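You operate a simulated robot arm through the tools that you are given. There is no shell and no other tool.

Carry out the task below with a simulated robot arm. There is one attempt and no reset: what you move stays moved.

## Task
Wipe the dust off the plate in the rest, then grease its middle from the open tin.
Fine: use the yellow swab; wipe back on the brown mat, swab back in its pot, tin shut. A coat counts when it lies all over at full strength: go over it till it gets no stronger.

The check looks at the end state, three seconds after you hand in, the way a careful person would. Anything else that was tipped, shoved, dropped, spilled or broken makes it a failure.

## Robot
A 7-joint arm with a three-finger gripper, fixed in place. Base frame: the origin is on the floor under the middle of its stand, x ahead of it, y to its left, z up; the work surface is at about z = 800. Units: mm, rad, N and s.
It reaches about 1342 mm from its shoulder. Its first joint turns from -2.897 to 2.897 rad. Payload 2.69 kg.
The tool frame sits at the grasp point between the pads (the TCP): z along the fingers, y along the line on which they close. The tips reach 30 mm beyond it. The gripper opens to 128 mm; its body begins 117 mm behind the TCP.
Orientation is told as [roll, pitch, yaw] about the base's x, y, z axes, in that order, counted from this pose: with the fingers straight down and closing along the base's y, the tool's x points along the base's -x, its y along +y and its z along -z.

## Interface
- The arm moves only by the tool apply_moves. Its argument "commands" is a list of rows, each a list of 7 numbers: the shift along the base's x, y, z in mm, then the turn, a rotation vector about the base's x, y, z in rad, then the closure in counts, from 0 (fully open) to 255 (shut). In form: [[x, y, z, rx, ry, rz, hand], ...]. A call has 1 to 20 rows; each row is the pose to reach, as a shift and turn from the pose commanded when the call began. Rows are played at 5 a second. More than 50 mm and 0.15 rad between two rows, or a gripper value outside its range, and nothing of the call is played. A pose out of reach is approached as far as the arm can. The call stops where the force on the tool passes 40 N (or 10 N more than at its start, if that is more) or the arm is blocked; 0.2 s more then pass. Each finger travels about 127 mm/s and halts on what it meets, pressing with about 40 N; the grip force reading is that of the motor and also rises with nothing between the fingers. The clock runs only during rows and for 0.2 s after the last one: add rows that repeat a pose to give the fingers time. The reply holds the time, the measured pose of the TCP, the force on the tool along the base axes, the opening and the grip force, in the units named above and with some noise, with the torque about the TCP (base axes, N m) and any sound that the robot's microphone picked up.
- Cameras (640 x 400 px; columns grow to the right, rows downward): "scene" is fixed at [48.5, 649.4, 1555.4]; the picture's right is [-0.56, -0.83, 0.00], its down [-0.40, 0.27, -0.88] and it looks along [0.73, -0.49, -0.48] (base axes); focal length 347 px, centre (320, 200). "wrist" rides on the gripper at [58, 54, -131] in the tool frame; the picture's right is [-0.68, 0.74, 0.00], its down [-0.62, -0.57, -0.55] and it looks along [-0.40, -0.37, 0.84] (tool axes); focal length 234 px, centre (320, 200). There is no depth. A picture from a camera that has moved, and an enlarged one, comes with that camera's place and axes in the base frame and with its lens.
- capture(camera): a new picture of that camera. No time passes.
- slide_trunk(by): moves the trunk up (or, below 0, down) by that many mm; the arm rides with it, the base frame stays. It gives what a move gives, with no picture.
- zoom(camera, box): a new picture of the part [left, top, right, bottom] of that camera's present view, enlarged. No time passes.
- close_job(): hands the job in; it is judged then, once.

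Places have to be worked out from the pictures, the camera data and where the tool is seen. Open the gripper and draw the arm clear of the work before you hand the job in, unless the task says otherwise.

The tools are called after "Call:" as name(argument=value, ...) on one line, values as JSON. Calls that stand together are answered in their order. apply_moves: Moves the arm, as the interface text tells. Its arguments: {"type":"object","properties":{"commands":{"type":"array","items":{"type":"array","items":{"type":"number"}}}},"required":["commands"]} The other tools are called the same way: slide_trunk (by) moves the trunk up or down; capture (camera) takes a picture; zoom (camera, box) takes an enlarged picture of a part of a camera's view; close_job () hands the job in.

At the start:

```text
t: 0.0
position: [629.2, 300.5, 1169.0]
ee_rot: [0.0, 0.001, 0.002]
wrist_force: [-0.4, 0.0, 0.6]
moment: [0.0, -0.04, 0.01]
finger_gap: 128.1
grip_force: 0.0
trunk travel left (down, up): [-150.0, 200.0]
```

scene: 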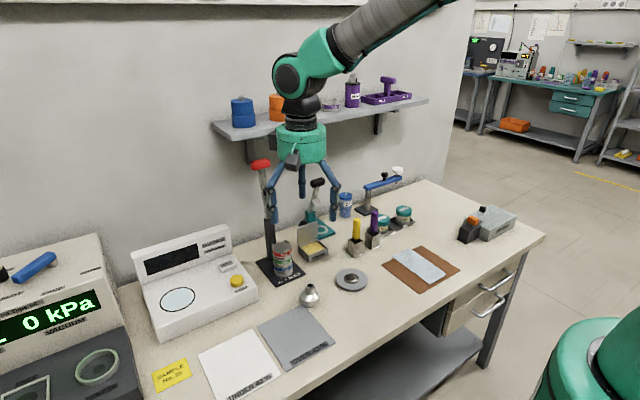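
wrist: 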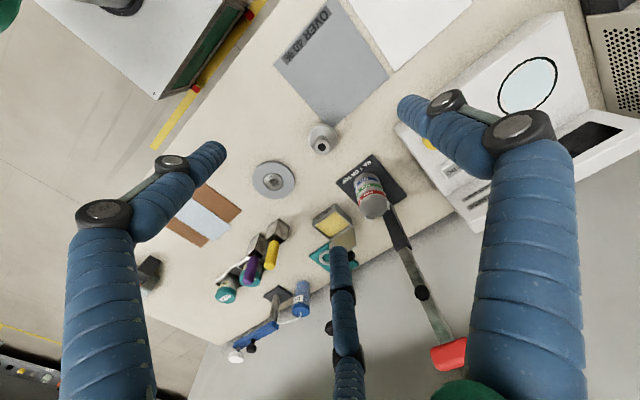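

I start by taking a closer look at the scene to identify the plate, rest, tin, swab and wipe.

Call:
zoom(camera="scene", box=[240, 160, 480, 310])

Call:
zoom(camera="scene", box=[330, 180, 430, 243])

Call:
zoom(camera="wrist", box=[130, 110, 370, 260])

```text
2.67 times, centred on (360, 235) of scene
camera zoom: at [48.5, 649.4, 1555.4], right [-0.56, -0.83, 0.0], down [-0.4, 0.27, -0.88], along [0.73, -0.49, -0.48], focal length 926 px, centre (213, 107)
```

zoom: 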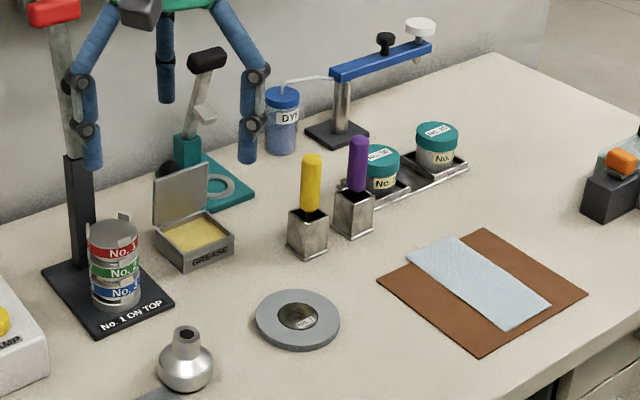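

```text
6.35 times, centred on (380, 212) of scene
camera zoom: at [48.5, 649.4, 1555.4], right [-0.56, -0.83, 0.0], down [-0.4, 0.27, -0.88], along [0.73, -0.49, -0.48], focal length 2206 px, centre (-61, 127)
```

zoom: 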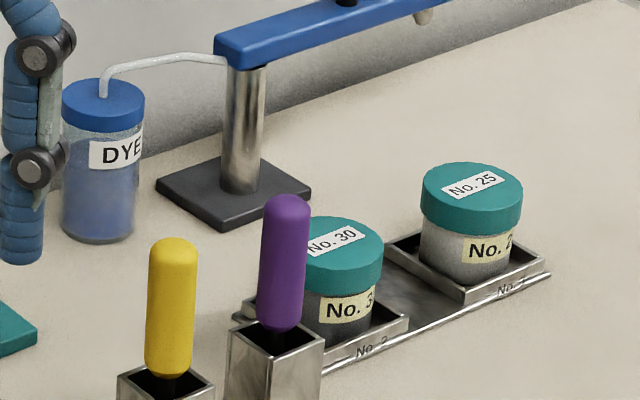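

```text
2.67 times, centred on (250, 185) of wrist
camera zoom: at [571.7, 355.9, 1300.7], right [0.68, 0.74, 0.0], down [0.62, -0.57, 0.55], along [0.4, -0.37, -0.84], focal length 624 px, centre (507, 240)
```

zoom: 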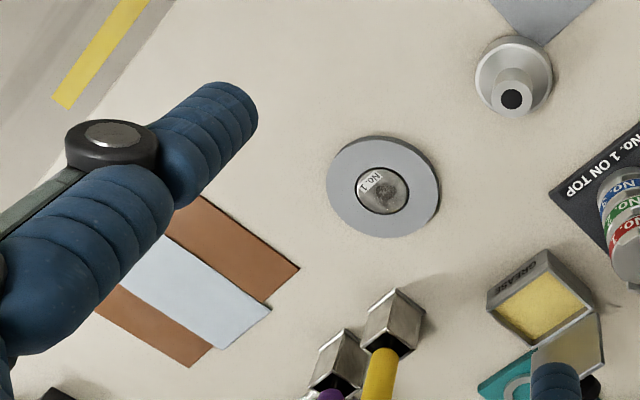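

The plate and rest appear near (690, 95), the grease tin near (878, 120), the yellow swab pot near (793, 0), and the brown mat with the wipe near (616, -138). I move the wrist camera over for closer views, plate first.

Call:
apply_moves(commands=[[-8, -30, -40, 0, 0, 0, 0], [-16, -60, -80, 0, 0, 0, 0], [-25, -90, -120, 0, 0, 0, 0], [-34, -118, -160, 0, 0, 0, 0], [-34, -118, -169, 0, 0, 0, 0]])

Call:
capture(camera="wrist")

Call:
zoom(camera="wrist", box=[240, 130, 400, 230])

```text
refused: row 1 steps farther than a row can; nothing moved
```

```text
taken
camera wrist: at [571.7, 355.9, 1300.7], right [0.68, 0.74, 0.0], down [0.62, -0.57, 0.55], along [0.4, -0.37, -0.84], focal length 234 px, centre (320, 200)
```

wrist: 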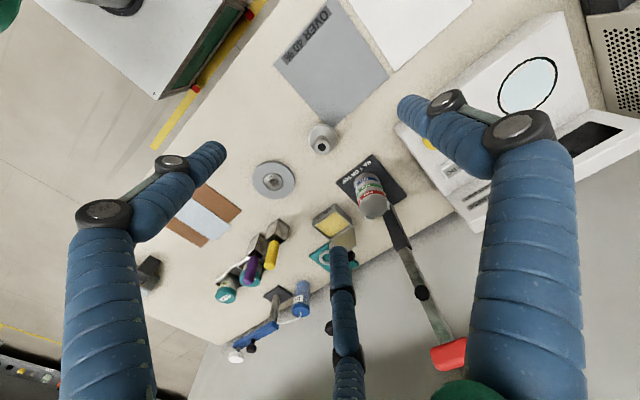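

```text
4.00 times, centred on (320, 180) of wrist
camera zoom: at [571.7, 355.9, 1300.7], right [0.68, 0.74, 0.0], down [0.62, -0.57, 0.55], along [0.4, -0.37, -0.84], focal length 937 px, centre (320, 280)
```

zoom: 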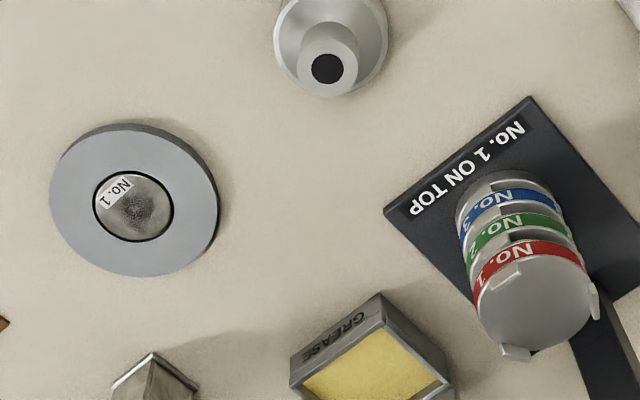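

The plate is the small disc "No. 1" (about 46 mm) in the grey ring rest, and it looks dusty. The first move was slightly over the step limit, so I use smaller steps.

Call:
apply_moves(commands=[[-7, -25, -35, 0, 0, 0, 0], [-14, -50, -70, 0, 0, 0, 0], [-21, -75, -105, 0, 0, 0, 0], [-28, -100, -140, 0, 0, 0, 0], [-34, -118, -169, 0, 0, 0, 0]])

Call:
capture(camera="wrist")

Call:
zoom(camera="wrist", box=[240, 130, 400, 230])

```text
t: 1.2
position: [594.2, 185.8, 996.4]
ee_rot: [0.0, -0.002, 0.0]
wrist_force: [-0.8, 0.6, 0.1]
moment: [0.01, 0.0, 0.01]
finger_gap: 127.7
grip_force: 0.1
trunk travel left (down, up): [-150.0, 200.0]
```

```text
taken
camera wrist: at [535.8, 240.8, 1128.1], right [0.68, 0.74, 0.0], down [0.62, -0.57, 0.55], along [0.41, -0.37, -0.84], focal length 234 px, centre (320, 200)
```

wrist: 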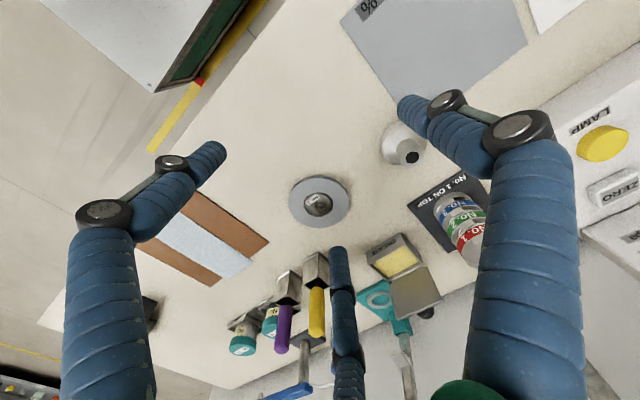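

```text
4.00 times, centred on (320, 180) of wrist
camera zoom: at [535.8, 240.8, 1128.1], right [0.68, 0.74, 0.0], down [0.62, -0.57, 0.55], along [0.41, -0.37, -0.84], focal length 937 px, centre (320, 280)
```

zoom: 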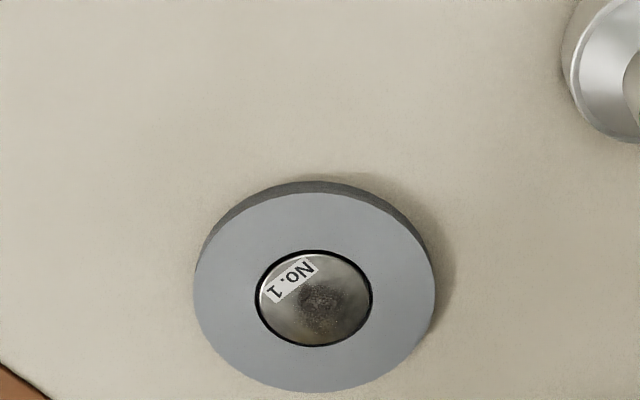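

The plate centre is about (694, 94) with a brownish dusty patch in its middle. Now I look at the wipe on the mat.

Call:
apply_moves(commands=[[-16, -44, 0, 0, 0, 0, 0], [-32, -88, 0, 0, 0, 0, 0], [-48, -132, 0, 0, 0, 0, 0], [-64, -176, 0, 0, 0, 0, 0], [-80, -210, -10, 0, 0, 0, 0]])

Call:
capture(camera="wrist")

Call:
zoom(camera="wrist", box=[200, 110, 440, 260])

```text
t: 2.4
position: [514.0, -26.0, 989.4]
ee_rot: [0.001, -0.001, 0.003]
wrist_force: [-0.2, 0.0, 0.7]
moment: [-0.02, -0.01, -0.04]
finger_gap: 128.1
grip_force: 0.0
trunk travel left (down, up): [-150.0, 200.0]
```

```text
taken
camera wrist: at [456.0, 29.0, 1120.0], right [0.68, 0.74, 0.0], down [0.62, -0.56, 0.55], along [0.4, -0.37, -0.84], focal length 234 px, centre (320, 200)
```

wrist: 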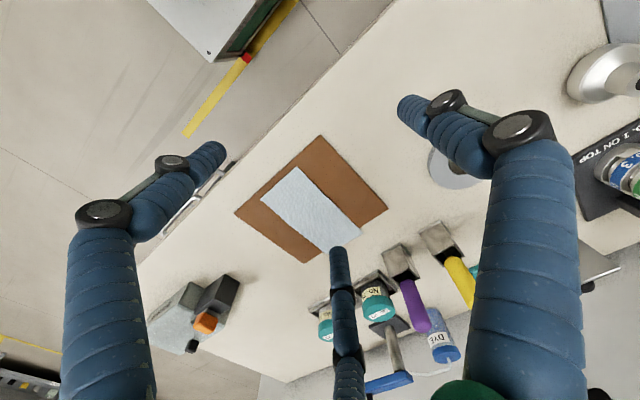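

```text
2.67 times, centred on (320, 185) of wrist
camera zoom: at [456.0, 29.0, 1120.0], right [0.68, 0.74, 0.0], down [0.62, -0.56, 0.55], along [0.4, -0.37, -0.84], focal length 624 px, centre (320, 240)
```

zoom: 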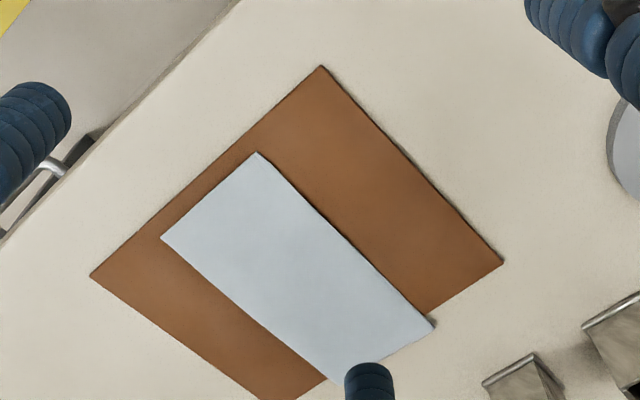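

The wipe is a thin pale cloth, about x 541–709, y −180 to −98, overhanging the mat slightly at its far end. I zoom in further to judge its thickness and shape.

Call:
zoom(camera="wrist", box=[320, 210, 384, 250])

Call:
zoom(camera="wrist", box=[250, 155, 330, 205])

Call:
zoom(camera="scene", box=[370, 235, 470, 298])

Call:
zoom(camera="scene", box=[260, 170, 380, 245])

```text
10.00 times, centred on (352, 230) of wrist
camera zoom: at [456.0, 29.0, 1120.0], right [0.68, 0.74, 0.0], down [0.62, -0.56, 0.55], along [0.4, -0.37, -0.84], focal length 2342 px, centre (0, -100)
```

zoom: 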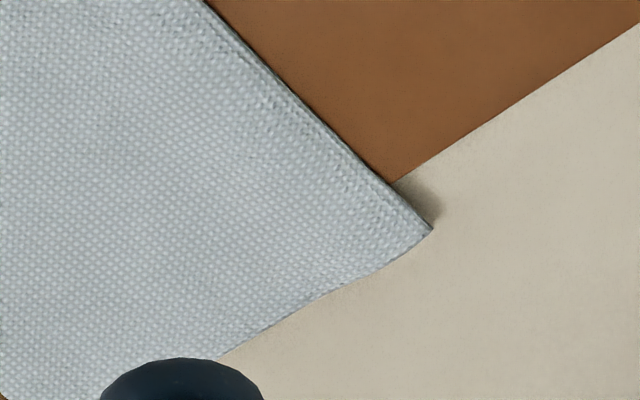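

```text
8.00 times, centred on (290, 180) of wrist
camera zoom: at [456.0, 29.0, 1120.0], right [0.68, 0.74, 0.0], down [0.62, -0.56, 0.55], along [0.4, -0.37, -0.84], focal length 1873 px, centre (560, 360)
```

zoom: 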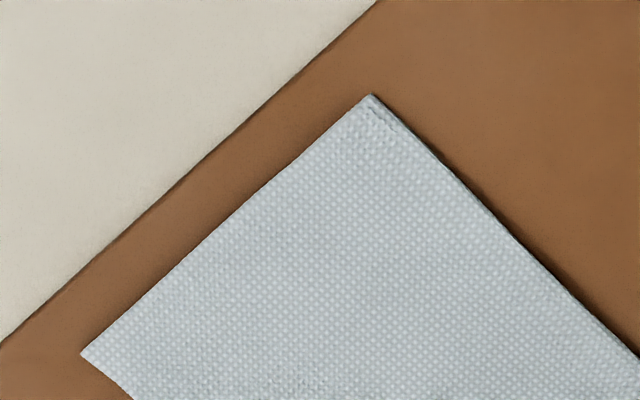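

```text
6.35 times, centred on (420, 266) of scene
camera zoom: at [48.5, 649.4, 1555.4], right [-0.56, -0.83, 0.0], down [-0.4, 0.27, -0.88], along [0.73, -0.49, -0.48], focal length 2206 px, centre (-315, -222)
```

zoom: 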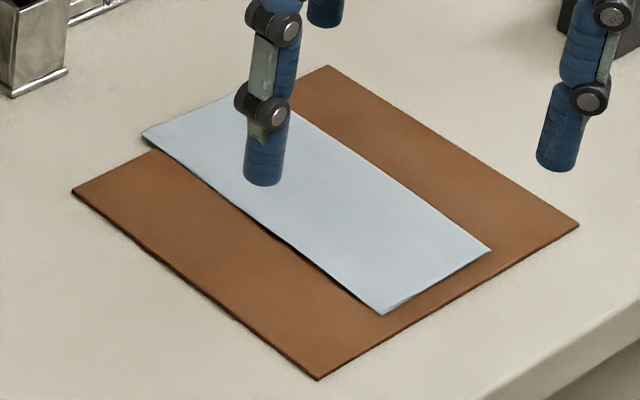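

```text
5.33 times, centred on (320, 208) of scene
camera zoom: at [48.5, 649.4, 1555.4], right [-0.56, -0.83, 0.0], down [-0.4, 0.27, -0.88], along [0.73, -0.49, -0.48], focal length 1853 px, centre (320, 160)
```

zoom: 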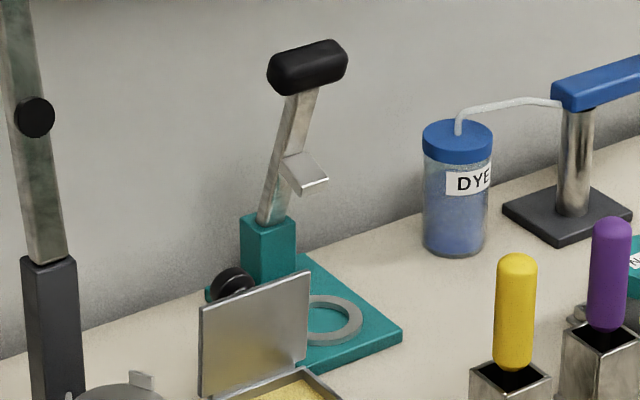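

The wipe seems to be a soft cloth. I test the closure here in free air to see how the fingertips travel and the gap reading versus counts.

Call:
apply_moves(commands=[[0, 0, 0, 0, 0, 0, 128], [0, 0, 0, 0, 0, 0, 128], [0, 0, 0, 0, 0, 0, 128], [0, 0, 0, 0, 0, 0, 128]])

Call:
zoom(camera="scene", box=[300, 120, 500, 245])

Call:
capture(camera="wrist")

Call:
apply_moves(commands=[[0, 0, 0, 0, 0, 0, 255], [0, 0, 0, 0, 0, 0, 255], [0, 0, 0, 0, 0, 0, 255], [0, 0, 0, 0, 0, 0, 255], [0, 0, 0, 0, 0, 0, 255]])

Call:
zoom(camera="scene", box=[300, 120, 500, 245])

Call:
capture(camera="wrist")

```text
t: 3.4
position: [513.0, -24.6, 989.1]
ee_rot: [-0.002, 0.0, 0.001]
wrist_force: [0.3, 0.1, -0.8]
moment: [-0.01, 0.0, -0.02]
finger_gap: 63.5
grip_force: 0.1
trunk travel left (down, up): [-150.0, 200.0]
```

```text
3.20 times, centred on (400, 182) of scene
camera zoom: at [48.5, 649.4, 1555.4], right [-0.56, -0.83, 0.0], down [-0.4, 0.27, -0.88], along [0.73, -0.49, -0.48], focal length 1112 px, centre (64, 256)
```

zoom: 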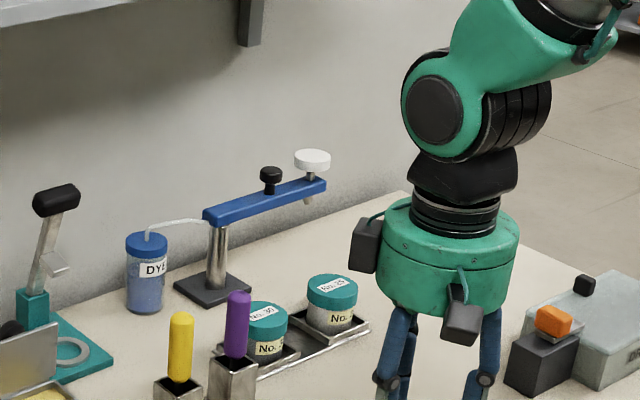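

```text
taken
camera wrist: at [456.0, 29.1, 1120.0], right [0.68, 0.74, 0.0], down [0.62, -0.57, 0.55], along [0.4, -0.37, -0.84], focal length 234 px, centre (320, 200)
```

wrist: 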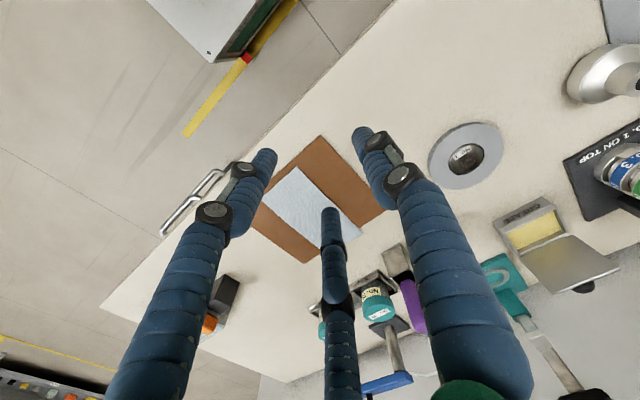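

```text
t: 4.6
position: [514.5, -25.8, 988.4]
ee_rot: [0.001, 0.001, 0.001]
wrist_force: [0.5, 0.3, 0.0]
moment: [0.01, 0.01, 0.03]
finger_gap: 2.0
grip_force: 31.8
trunk travel left (down, up): [-150.0, 200.0]
```

```text
3.20 times, centred on (400, 182) of scene
camera zoom: at [48.5, 649.4, 1555.4], right [-0.56, -0.83, 0.0], down [-0.4, 0.27, -0.88], along [0.73, -0.49, -0.48], focal length 1112 px, centre (64, 256)
```

zoom: 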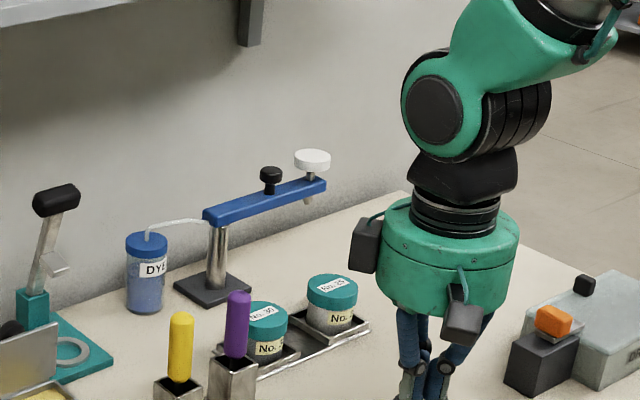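

```text
taken
camera wrist: at [456.1, 29.2, 1119.9], right [0.68, 0.74, 0.0], down [0.62, -0.57, 0.55], along [0.4, -0.37, -0.84], focal length 234 px, centre (320, 200)
```

wrist: 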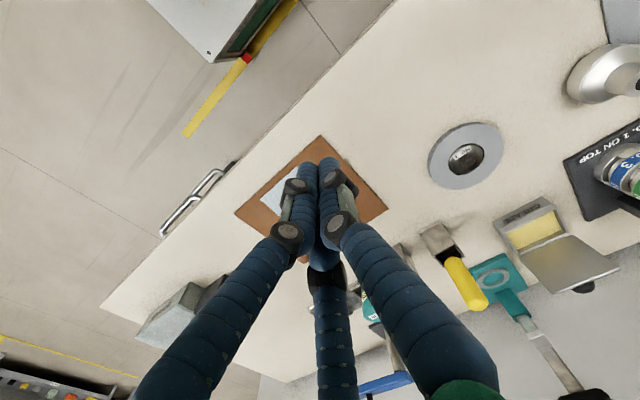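

The gap follows counts linearly (≈128 − count/2) and the tips stay vertical. I go over the middle of the wipe with the fingers at about a 45 mm gap and descend to just above it.

Call:
apply_moves(commands=[[28, -28, 0, 0, 0, 0, 165], [56, -56, -15, 0, 0, 0, 165], [84, -85, -40, 0, 0, 0, 165], [111, -113, -65, 0, 0, 0, 165], [111, -113, -100, 0, 0, 0, 165], [111, -113, -140, 0, 0, 0, 165], [111, -113, -140, 0, 0, 0, 165]])

Call:
zoom(camera="scene", box=[370, 200, 490, 300])

Call:
capture(camera="wrist")

```text
t: 6.2
position: [627.2, -140.0, 852.8]
ee_rot: [0.0, -0.001, 0.002]
wrist_force: [1.0, -0.1, -0.5]
moment: [0.03, 0.03, -0.02]
finger_gap: 45.3
grip_force: 0.1
trunk travel left (down, up): [-150.0, 200.0]
```

```text
4.00 times, centred on (430, 250) of scene
camera zoom: at [48.5, 649.4, 1555.4], right [-0.56, -0.83, 0.0], down [-0.4, 0.27, -0.88], along [0.73, -0.49, -0.48], focal length 1390 px, centre (-120, 0)
```

zoom: 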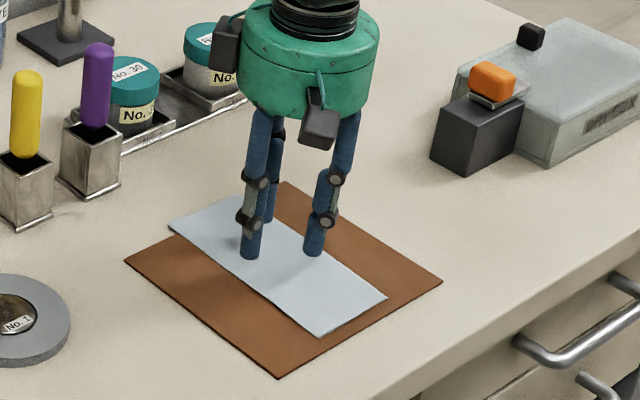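

```text
taken
camera wrist: at [569.5, -85.5, 984.1], right [0.68, 0.74, 0.0], down [0.62, -0.56, 0.55], along [0.4, -0.37, -0.84], focal length 234 px, centre (320, 200)
```

wrist: 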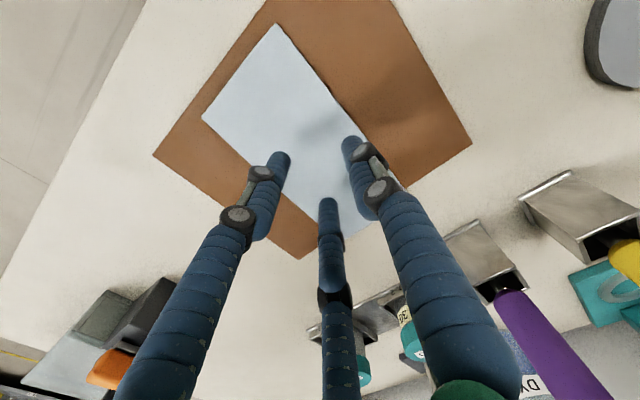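

The tips straddle the middle of the wipe, about 18 mm above it. I descend gently until I feel contact.

Call:
apply_moves(commands=[[0, 0, -6, 0, 0, 0, 165], [0, 0, -12, 0, 0, 0, 165], [0, 0, -16, 0, 0, 0, 165], [0, 0, -16, 0, 0, 0, 165]])

Call:
apply_moves(commands=[[0, 0, -2, 0, 0, 0, 165], [0, 0, -2, 0, 0, 0, 165]])

```text
t: 7.2
position: [627.0, -139.4, 834.8]
ee_rot: [-0.001, 0.001, 0.0]
wrist_force: [-0.1, 0.2, 0.3]
moment: [0.0, 0.02, -0.01]
finger_gap: 45.2
grip_force: 0.1
trunk travel left (down, up): [-150.0, 200.0]
```

```text
t: 7.8
position: [626.8, -139.7, 835.2]
ee_rot: [0.001, 0.0, 0.002]
wrist_force: [-5.0, 2.7, 19.3]
moment: [-0.06, 0.36, -0.07]
finger_gap: 45.9
grip_force: 0.9
trunk travel left (down, up): [-150.0, 200.0]
```

Contact at TCP z ≈ 835 with about 19 N. I ease up slightly and close the fingers to gather the cloth.

Call:
apply_moves(commands=[[0, 0, 0.6, 0, 0, 0, 165], [0, 0, 0.6, 0, 0, 0, 180], [0, 0, 0.6, 0, 0, 0, 200], [0, 0, 0.6, 0, 0, 0, 220], [0, 0, 0.6, 0, 0, 0, 240], [0, 0, 0.6, 0, 0, 0, 255], [0, 0, 0.6, 0, 0, 0, 255], [0, 0, 0.6, 0, 0, 0, 255]])

Call:
zoom(camera="scene", box=[370, 200, 490, 300])

Call:
capture(camera="wrist")

```text
t: 9.6
position: [626.2, -139.6, 833.4]
ee_rot: [-0.001, 0.002, 0.002]
wrist_force: [2.4, 0.2, 3.2]
moment: [-0.2, -0.14, -0.04]
finger_gap: 2.6
grip_force: 27.6
trunk travel left (down, up): [-150.0, 200.0]
```

```text
4.00 times, centred on (430, 250) of scene
camera zoom: at [48.5, 649.4, 1555.4], right [-0.56, -0.83, 0.0], down [-0.4, 0.27, -0.88], along [0.73, -0.49, -0.48], focal length 1390 px, centre (-120, 0)
```

zoom: 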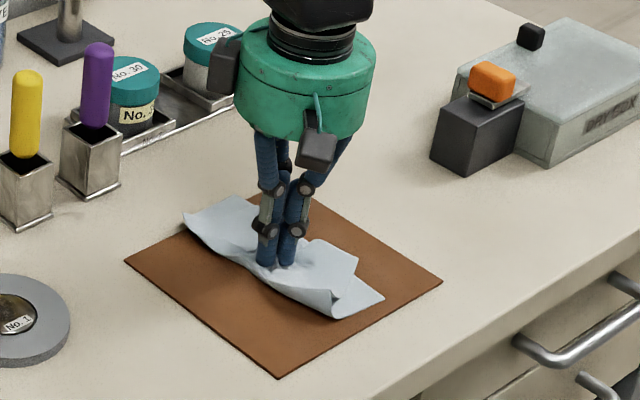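

```text
taken
camera wrist: at [568.9, -85.7, 964.4], right [0.68, 0.74, 0.0], down [0.62, -0.56, 0.55], along [0.4, -0.37, -0.84], focal length 234 px, centre (320, 200)
```

wrist: 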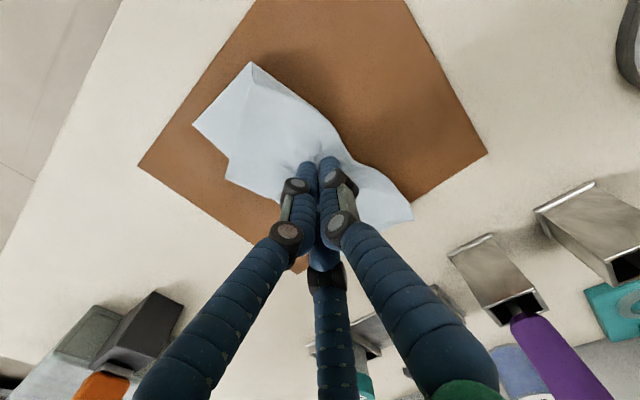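

The cloth has bunched up between the fingertips. I lift straight up to see whether it comes along.

Call:
apply_moves(commands=[[0, 0, 10, 0, 0, 0, 255], [0, 0, 30, 0, 0, 0, 255], [0, 0, 60, 0, 0, 0, 255], [0, 0, 90, 0, 0, 0, 255], [0, 0, 120, 0, 0, 0, 255]])

Call:
zoom(camera="scene", box=[350, 180, 490, 300])

Call:
capture(camera="wrist")

```text
t: 10.8
position: [626.3, -143.3, 951.8]
ee_rot: [0.001, 0.003, 0.0]
wrist_force: [0.4, -0.4, 2.6]
moment: [-0.01, 0.12, 0.0]
finger_gap: 2.9
grip_force: 31.3
trunk travel left (down, up): [-150.0, 200.0]
```

```text
3.33 times, centred on (420, 240) of scene
camera zoom: at [48.5, 649.4, 1555.4], right [-0.56, -0.83, 0.0], down [-0.4, 0.27, -0.88], along [0.73, -0.49, -0.48], focal length 1158 px, centre (-13, 67)
```

zoom: 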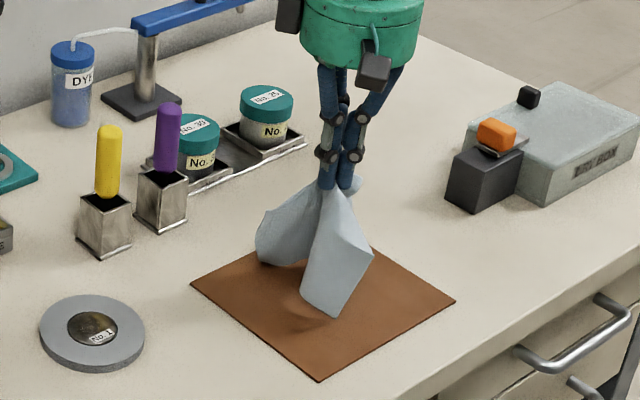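

```text
taken
camera wrist: at [569.1, -88.2, 1082.8], right [0.68, 0.74, 0.0], down [0.62, -0.57, 0.55], along [0.4, -0.37, -0.84], focal length 234 px, centre (320, 200)
```

wrist: 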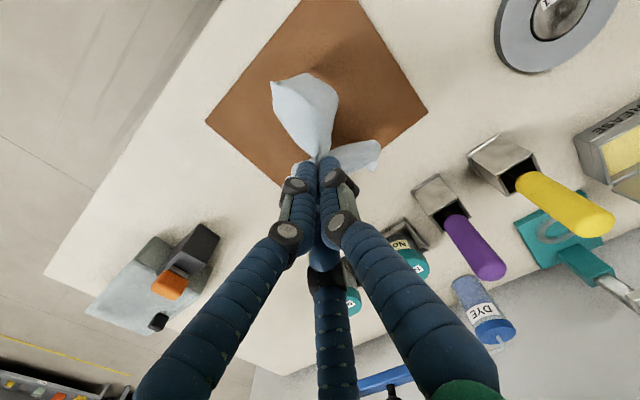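

The wipe is held securely by its middle. I carry it over to above the plate at about (693, 95), staying high.

Call:
apply_moves(commands=[[8, 35, 12, 0, 0, 0, 255], [18, 75, 20, 0, 0, 0, 255], [30, 118, 20, 0, 0, 0, 255], [43, 160, 20, 0, 0, 0, 255], [56, 200, 20, 0, 0, 0, 255], [67, 236, 10, 0, 0, 0, 255], [67, 236, 0, 0, 0, 0, 255]])

Call:
zoom(camera="scene", box=[290, 180, 430, 300])

Call:
capture(camera="wrist")

```text
t: 12.4
position: [694.2, 96.8, 952.7]
ee_rot: [0.0, 0.0, 0.001]
wrist_force: [0.0, -0.2, 0.9]
moment: [-0.09, -0.06, -0.02]
finger_gap: 2.5
grip_force: 26.9
trunk travel left (down, up): [-150.0, 200.0]
```

```text
3.33 times, centred on (360, 240) of scene
camera zoom: at [48.5, 649.4, 1555.4], right [-0.56, -0.83, 0.0], down [-0.4, 0.27, -0.88], along [0.73, -0.49, -0.48], focal length 1158 px, centre (187, 67)
```

zoom: 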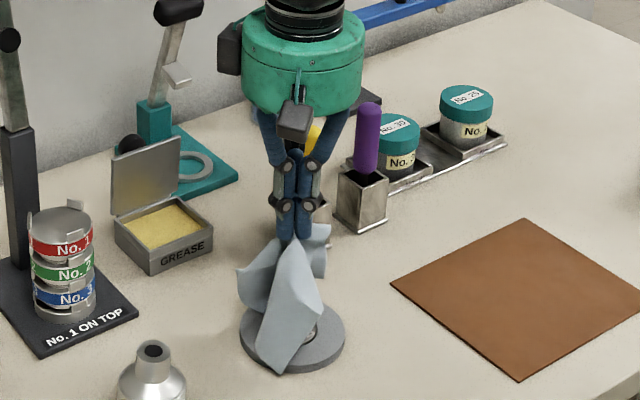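

```text
taken
camera wrist: at [635.9, 152.0, 1083.9], right [0.68, 0.74, 0.0], down [0.62, -0.56, 0.55], along [0.4, -0.37, -0.84], focal length 234 px, centre (320, 200)
```

wrist: 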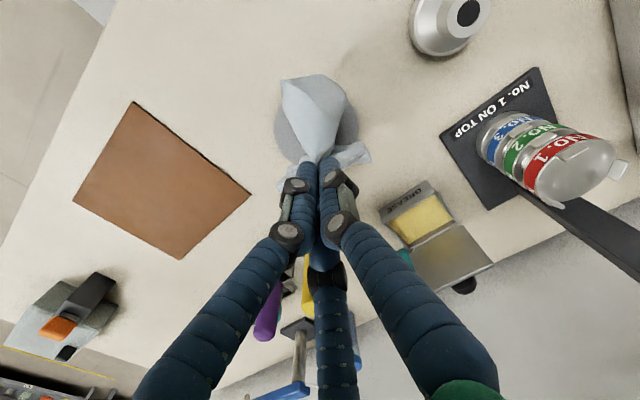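

The wipe hangs right over the plate. I lower it, first quickly to z ≈ 862, then in small steps until contact.

Call:
apply_moves(commands=[[-1, -2, -25, 0, 0, 0, 255], [-1, -2, -50, 0, 0, 0, 255], [-1, -2, -70, 0, 0, 0, 255], [-1, -2, -90, 0, 0, 0, 255], [-1, -2, -98, 0, 0, 0, 255], [-1, -2, -102, 0, 0, 0, 255]])

Call:
apply_moves(commands=[[0, 0, -2, 0, 0, 0, 255], [0, 0, -4, 0, 0, 0, 255]])

Call:
zoom(camera="scene", box=[290, 200, 430, 310])

```text
t: 13.8
position: [694.7, 93.6, 851.3]
ee_rot: [-0.001, 0.0, 0.003]
wrist_force: [0.2, 0.5, 0.5]
moment: [-0.03, 0.01, 0.05]
finger_gap: 5.1
grip_force: 31.7
trunk travel left (down, up): [-150.0, 200.0]
```

```text
t: 14.4
position: [692.5, 94.9, 848.7]
ee_rot: [0.001, 0.0, 0.003]
wrist_force: [0.9, 3.8, 10.1]
moment: [0.08, -0.04, 0.0]
finger_gap: 2.6
grip_force: 29.1
trunk travel left (down, up): [-150.0, 200.0]
```

```text
3.64 times, centred on (360, 255) of scene
camera zoom: at [48.5, 649.4, 1555.4], right [-0.56, -0.83, 0.0], down [-0.4, 0.27, -0.88], along [0.73, -0.49, -0.48], focal length 1263 px, centre (174, 0)
```

zoom: 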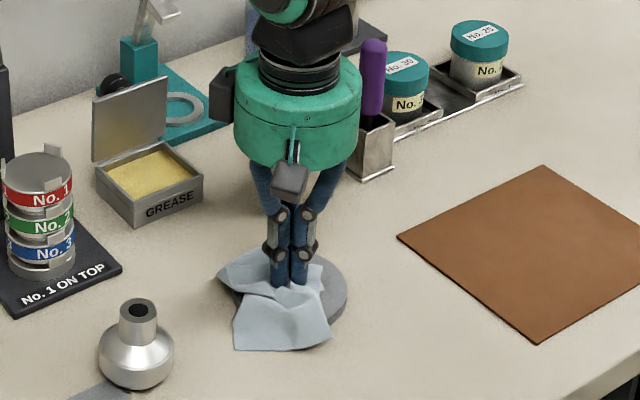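

Contact with about 10 N at TCP z ≈ 848.7. I wipe with a spiral over the plate at this light force.

Call:
apply_moves(commands=[[6, 0, 0, 0, 0, 0, 255], [4, 6, 0, 0, 0, 0, 255], [-4, 7, 0, 0, 0, 0, 255], [-9, 0, 0, 0, 0, 0, 255], [-6, -9, 0, 0, 0, 0, 255], [3, -12, 0, 0, 0, 0, 255], [12, -7, 0, 0, 0, 0, 255], [14, 3, 0, 0, 0, 0, 255], [8, 13, 0, 0, 0, 0, 255], [-3, 16, 0, 0, 0, 0, 255], [-13, 9, 0, 0, 0, 0, 255], [-16, -2, 0, 0, 0, 0, 255], [-10, -13, 0, 0, 0, 0, 255], [2, -16, 0, 0, 0, 0, 255], [12, -10, 0, 0, 0, 0, 255], [8, 0, 0, 0, 0, 0, 255], [0, 0, 0, 0, 0, 0, 255]])

Call:
zoom(camera="scene", box=[290, 200, 430, 310])

```text
t: 18.0
position: [693.6, 94.1, 846.4]
ee_rot: [0.0, 0.001, 0.002]
wrist_force: [1.0, -0.8, 3.5]
moment: [-0.01, 0.01, 0.01]
finger_gap: 2.4
grip_force: 28.3
trunk travel left (down, up): [-150.0, 200.0]
```

```text
3.64 times, centred on (360, 255) of scene
camera zoom: at [48.5, 649.4, 1555.4], right [-0.56, -0.83, 0.0], down [-0.4, 0.27, -0.88], along [0.73, -0.49, -0.48], focal length 1263 px, centre (174, 0)
```

zoom: 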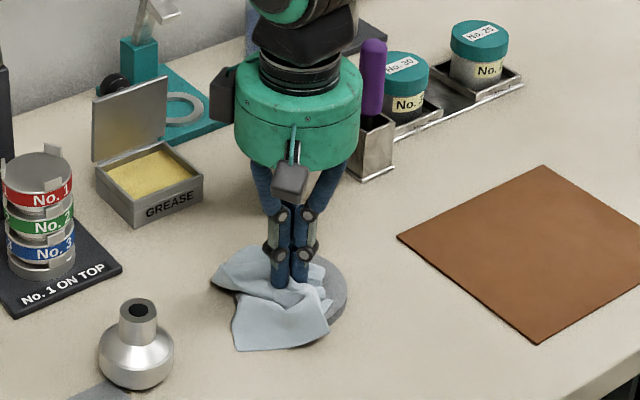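

Force has dropped to 3.5 N as the cloth settled. I press about 1 mm deeper and repeat the wiping pattern.

Call:
apply_moves(commands=[[0, 0, -1, 0, 0, 0, 255], [8, 0, -1, 0, 0, 0, 255], [4, 8, -1, 0, 0, 0, 255], [-4, 9, -1, 0, 0, 0, 255], [-11, 2, -1, 0, 0, 0, 255], [-8, -8, -1, 0, 0, 0, 255], [2, -13, -1, 0, 0, 0, 255], [12, -9, -1, 0, 0, 0, 255], [15, 2, -1, 0, 0, 0, 255], [9, 13, -1, 0, 0, 0, 255], [-2, 16, -1, 0, 0, 0, 255], [-13, 10, -1, 0, 0, 0, 255], [-16, -1, -1, 0, 0, 0, 255], [-11, -12, -1, 0, 0, 0, 255], [0, -16, -1, 0, 0, 0, 255], [11, -12, -1, 0, 0, 0, 255], [8, 0, -1, 0, 0, 0, 255], [0, 0, -1, 0, 0, 0, 255]])

Call:
apply_moves(commands=[[0, 0, 10, 0, 0, 0, 255], [0, 0, 35, 0, 0, 0, 255], [0, 0, 70, 0, 0, 0, 255], [0, 0, 105, 0, 0, 0, 255], [-5, -40, 115, 0, 0, 0, 255], [-10, -80, 115, 0, 0, 0, 255], [-10, -120, 115, 0, 0, 0, 255], [-10, -120, 115, 0, 0, 0, 255]])

Call:
zoom(camera="scene", box=[310, 180, 450, 300])

Call:
zoom(camera="scene", box=[328, 260, 376, 300])

Call:
capture(camera="wrist")

```text
t: 21.8
position: [692.1, 94.3, 846.5]
ee_rot: [0.0, 0.0, 0.002]
wrist_force: [0.5, 0.7, -2.3]
moment: [-0.04, 0.08, 0.01]
finger_gap: 3.7
grip_force: 30.6
trunk travel left (down, up): [-150.0, 200.0]
```

```text
t: 23.6
position: [679.7, -29.3, 961.8]
ee_rot: [0.0, -0.001, 0.001]
wrist_force: [0.6, 0.3, 2.0]
moment: [0.04, -0.04, 0.01]
finger_gap: 4.5
grip_force: 37.5
trunk travel left (down, up): [-150.0, 200.0]
```

```text
3.33 times, centred on (380, 240) of scene
camera zoom: at [48.5, 649.4, 1555.4], right [-0.56, -0.83, 0.0], down [-0.4, 0.27, -0.88], along [0.73, -0.49, -0.48], focal length 1158 px, centre (120, 67)
```

zoom: 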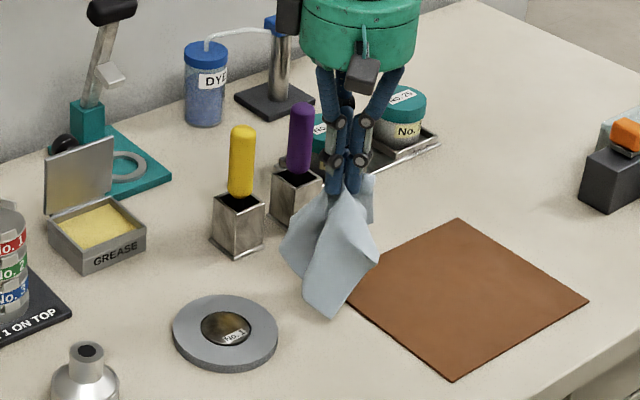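

```text
10.00 times, centred on (352, 280) of scene
camera zoom: at [48.5, 649.4, 1555.4], right [-0.56, -0.83, 0.0], down [-0.4, 0.27, -0.88], along [0.73, -0.49, -0.48], focal length 3474 px, centre (0, -600)
```

zoom: 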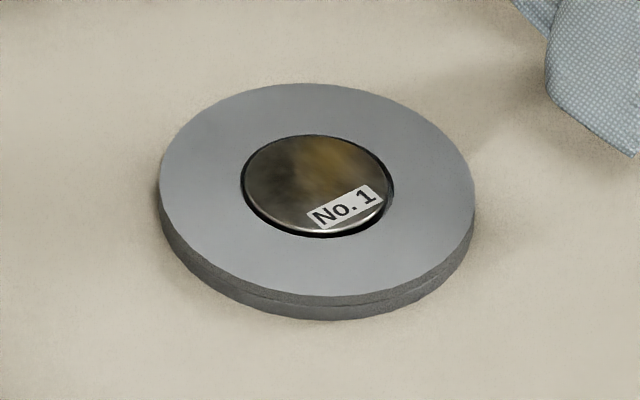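

```text
taken
camera wrist: at [621.8, 25.7, 1091.8], right [0.68, 0.74, 0.0], down [0.62, -0.57, 0.55], along [0.4, -0.37, -0.84], focal length 234 px, centre (320, 200)
```

wrist: 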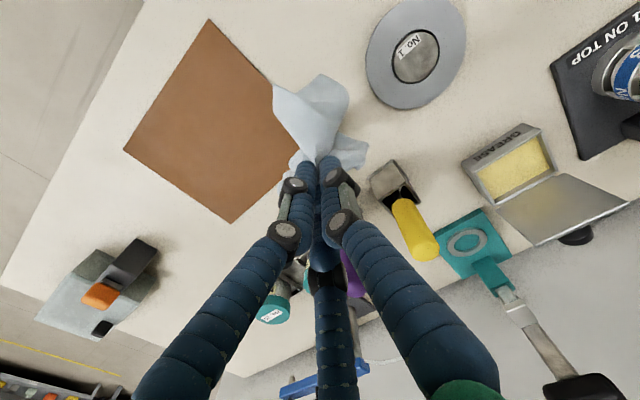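

The wipe is still held. I check the plate closely from the wrist camera.

Call:
zoom(camera="wrist", box=[376, 20, 456, 90])

```text
5.71 times, centred on (416, 55) of wrist
camera zoom: at [621.8, 25.7, 1091.8], right [0.68, 0.74, 0.0], down [0.62, -0.57, 0.55], along [0.4, -0.37, -0.84], focal length 1338 px, centre (-229, 1029)
```

zoom: 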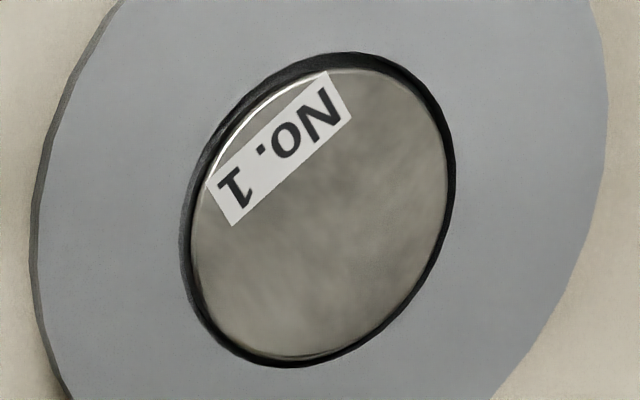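

The plate looks smooth and reflective now, but I want another viewing angle to be sure. I raise the hand and view it from nearly straight above.

Call:
apply_moves(commands=[[0, 0, 45, 0, 0, 0, 255], [0, 0, 90, 0, 0, 0, 255], [0, 40, 110, 0, 0, 0, 255], [0, 80, 110, 0, 0, 0, 255], [10, 110, 110, 0, 0, 0, 255], [10, 110, 110, 0, 0, 0, 255]])

Call:
capture(camera="wrist")

```text
t: 25.0
position: [691.4, 83.6, 1070.4]
ee_rot: [-0.001, -0.001, 0.001]
wrist_force: [0.4, -0.4, 0.9]
moment: [-0.02, 0.01, 0.01]
finger_gap: 6.2
grip_force: 31.9
trunk travel left (down, up): [-150.0, 200.0]
```

```text
taken
camera wrist: at [633.9, 138.1, 1200.0], right [0.68, 0.74, 0.0], down [0.62, -0.57, 0.55], along [0.4, -0.37, -0.84], focal length 234 px, centre (320, 200)
```

wrist: 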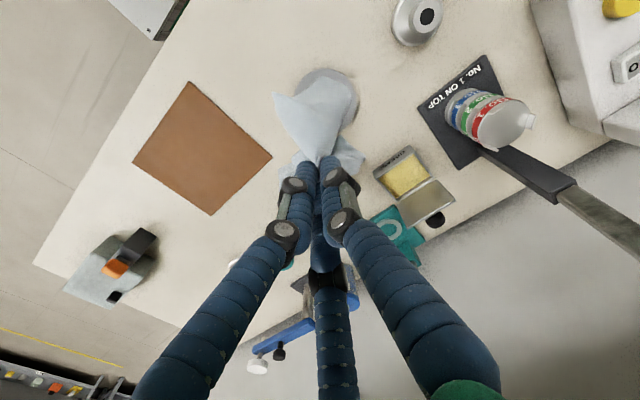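

The hanging wipe hides the plate here. I shift toward −x, −y so that the plate appears to the right of the cloth.

Call:
apply_moves(commands=[[-25, -30, 0, 0, 0, 0, 255], [-50, -60, 0, 0, 0, 0, 255], [-80, -90, 0, 0, 0, 0, 255], [-80, -90, 0, 0, 0, 0, 255]])

Call:
capture(camera="wrist")

Call:
zoom(camera="wrist", box=[370, 60, 450, 110])

```text
t: 26.0
position: [609.2, -8.0, 1072.3]
ee_rot: [0.0, 0.0, 0.001]
wrist_force: [-0.5, -0.3, 0.3]
moment: [0.01, -0.04, 0.02]
finger_gap: 4.9
grip_force: 32.0
trunk travel left (down, up): [-150.0, 200.0]
```

```text
taken
camera wrist: at [552.2, 47.3, 1202.6], right [0.68, 0.74, 0.0], down [0.62, -0.56, 0.55], along [0.41, -0.37, -0.84], focal length 234 px, centre (320, 200)
```

wrist: 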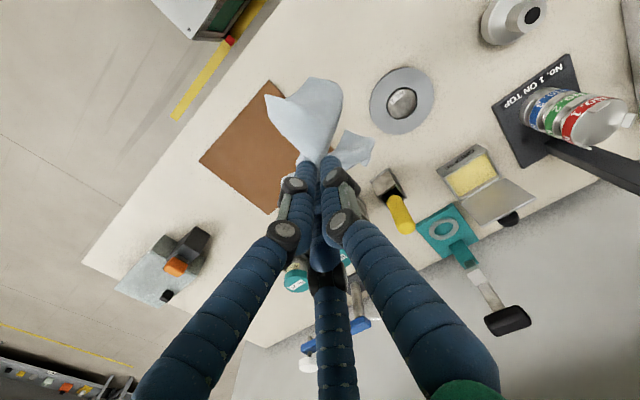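

```text
8.00 times, centred on (410, 85) of wrist
camera zoom: at [552.2, 47.3, 1202.6], right [0.68, 0.74, 0.0], down [0.62, -0.56, 0.55], along [0.41, -0.37, -0.84], focal length 1873 px, centre (-400, 1120)
```

zoom: 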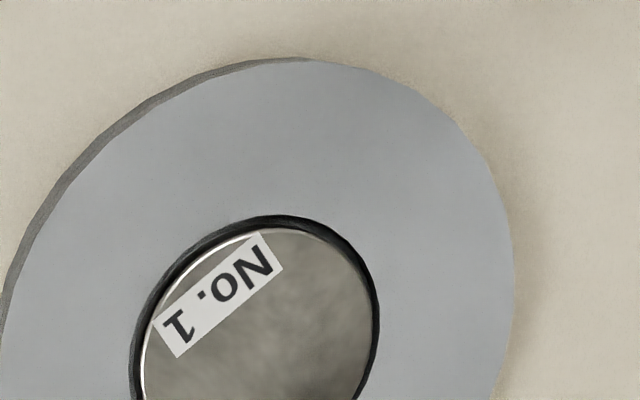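

Call:
zoom(camera="wrist", box=[380, 80, 424, 122])

```text
9.52 times, centred on (402, 101) of wrist
camera zoom: at [552.2, 47.3, 1202.6], right [0.68, 0.74, 0.0], down [0.62, -0.56, 0.55], along [0.41, -0.37, -0.84], focal length 2230 px, centre (-461, 1143)
```

zoom: 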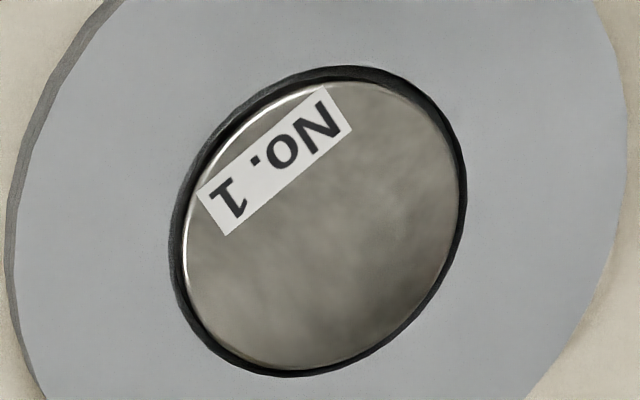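

The speckled dust is gone; the plate shows a clean, even sheen. I take the wipe back over the centre of the mat (613, −138) and lower it.

Call:
apply_moves(commands=[[0, -40, -20, 0, 0, 0, 255], [2, -80, -40, 0, 0, 0, 255], [4, -110, -70, 0, 0, 0, 255], [4, -130, -110, 0, 0, 0, 255], [4, -130, -140, 0, 0, 0, 255], [4, -130, -170, 0, 0, 0, 255], [4, -130, -200, 0, 0, 0, 255], [4, -130, -220, 0, 0, 0, 255], [4, -130, -230, 0, 0, 0, 255], [4, -130, -230, 0, 0, 0, 255]])

Call:
zoom(camera="scene", box=[350, 190, 490, 310])

Call:
capture(camera="wrist")

```text
t: 28.2
position: [616.0, -135.8, 840.6]
ee_rot: [0.0, 0.0, 0.002]
wrist_force: [1.3, -2.0, -1.5]
moment: [-0.08, 0.04, 0.03]
finger_gap: 6.6
grip_force: 40.3
trunk travel left (down, up): [-150.0, 200.0]
```

```text
3.33 times, centred on (420, 250) of scene
camera zoom: at [48.5, 649.4, 1555.4], right [-0.56, -0.83, 0.0], down [-0.4, 0.27, -0.88], along [0.73, -0.49, -0.48], focal length 1158 px, centre (-13, 33)
```

zoom: 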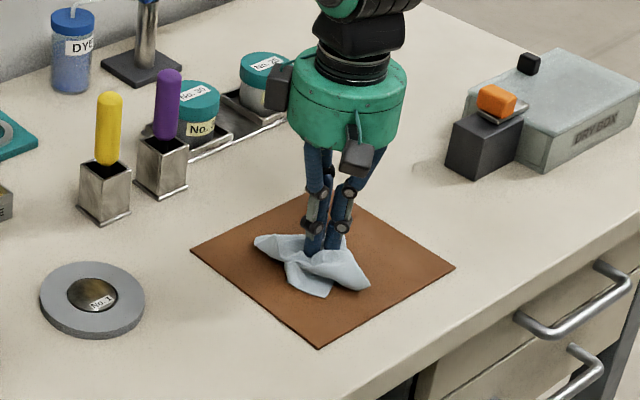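

```text
taken
camera wrist: at [559.0, -80.9, 972.0], right [0.68, 0.74, 0.0], down [0.62, -0.56, 0.55], along [0.4, -0.37, -0.84], focal length 234 px, centre (320, 200)
```

wrist: 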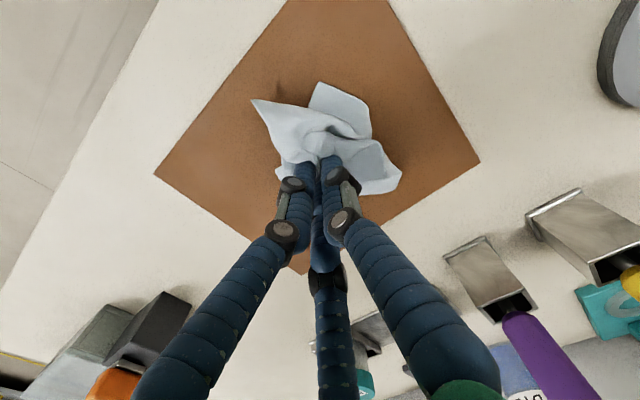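

The wipe lies inside the mat. I open the fingers gently and lift off.

Call:
apply_moves(commands=[[0, 0, 0, 0, 0, 0, 235], [0, 0, 0, 0, 0, 0, 210], [0, 0, 0, 0, 0, 0, 190], [0, 0, 0, 0, 0, 0, 170], [0, 0, 0, 0, 0, 0, 170], [0, 0, 15, 0, 0, 0, 170], [0, 0, 40, 0, 0, 0, 170], [0, 0, 80, 0, 0, 0, 170], [0, 0, 110, 0, 0, 0, 170]])

Call:
zoom(camera="scene", box=[350, 190, 490, 310])

Call:
capture(camera="wrist")

```text
t: 30.2
position: [615.7, -135.6, 952.7]
ee_rot: [0.0, 0.001, -0.001]
wrist_force: [-0.1, 0.1, -0.8]
moment: [-0.02, -0.03, 0.02]
finger_gap: 42.5
grip_force: 0.0
trunk travel left (down, up): [-150.0, 200.0]
```

```text
3.33 times, centred on (420, 250) of scene
camera zoom: at [48.5, 649.4, 1555.4], right [-0.56, -0.83, 0.0], down [-0.4, 0.27, -0.88], along [0.73, -0.49, -0.48], focal length 1158 px, centre (-13, 33)
```

zoom: 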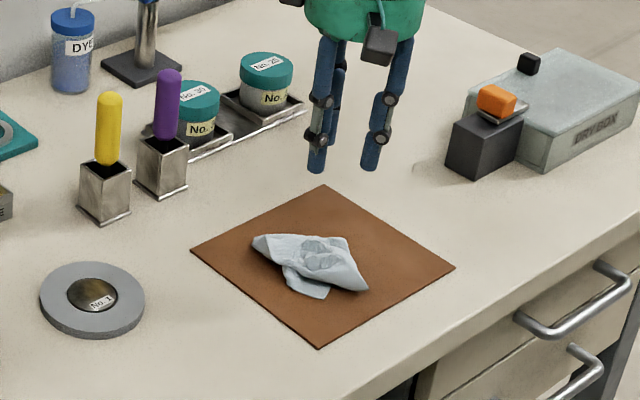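

```text
taken
camera wrist: at [557.6, -81.6, 1083.6], right [0.68, 0.74, 0.0], down [0.62, -0.57, 0.55], along [0.4, -0.37, -0.84], focal length 234 px, centre (320, 200)
```

wrist: 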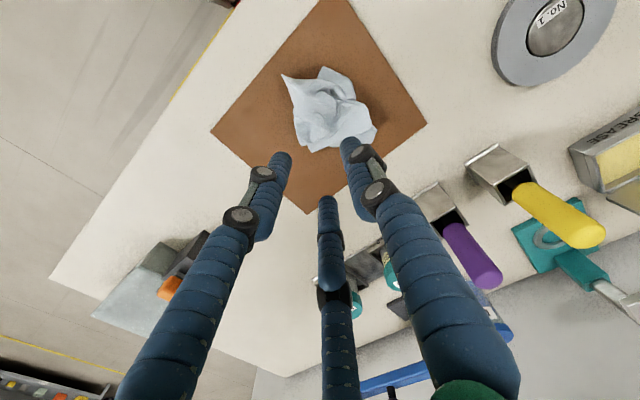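

The wipe is crumpled but wholly on the mat. I return to the first inspection viewpoint to check the plate against the dusty picture.

Call:
apply_moves(commands=[[0, 30, 25, 0, 0, 0, 60], [-3, 75, 43, 0, 0, 0, 0], [-6, 120, 43, 0, 0, 0, 0], [-9, 165, 43, 0, 0, 0, 0], [-12, 210, 43, 0, 0, 0, 0], [-15, 255, 43, 0, 0, 0, 0], [-19, 290, 43, 0, 0, 0, 0], [-21, 320, 43, 0, 0, 0, 0], [-21, 320, 43, 0, 0, 0, 0]])

Call:
zoom(camera="wrist", box=[240, 130, 400, 230])

Call:
zoom(camera="wrist", box=[298, 184, 338, 222])

```text
t: 32.2
position: [593.3, 186.3, 990.1]
ee_rot: [0.0, 0.001, 0.0]
wrist_force: [-0.1, -0.2, -0.2]
moment: [-0.01, -0.01, 0.0]
finger_gap: 127.9
grip_force: 0.0
trunk travel left (down, up): [-150.0, 200.0]
```

```text
4.00 times, centred on (320, 180) of wrist
camera zoom: at [535.7, 240.0, 1121.8], right [0.68, 0.74, 0.0], down [0.62, -0.57, 0.55], along [0.4, -0.37, -0.84], focal length 937 px, centre (320, 280)
```

zoom: 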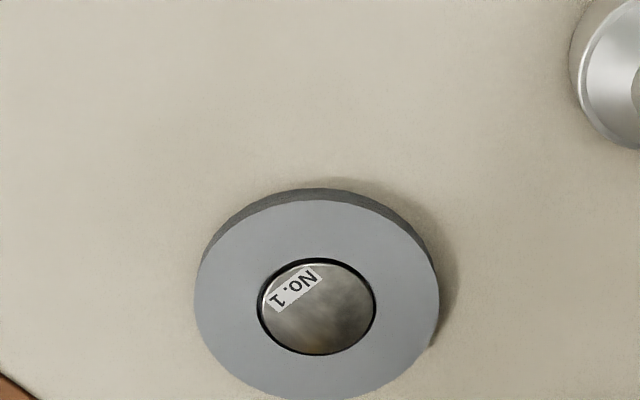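

```text
10.53 times, centred on (318, 203) of wrist
camera zoom: at [535.7, 240.0, 1121.8], right [0.68, 0.74, 0.0], down [0.62, -0.57, 0.55], along [0.4, -0.37, -0.84], focal length 2465 px, centre (341, 168)
```

zoom: 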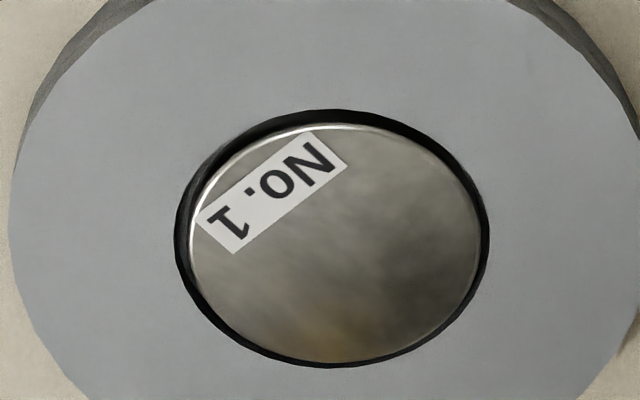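

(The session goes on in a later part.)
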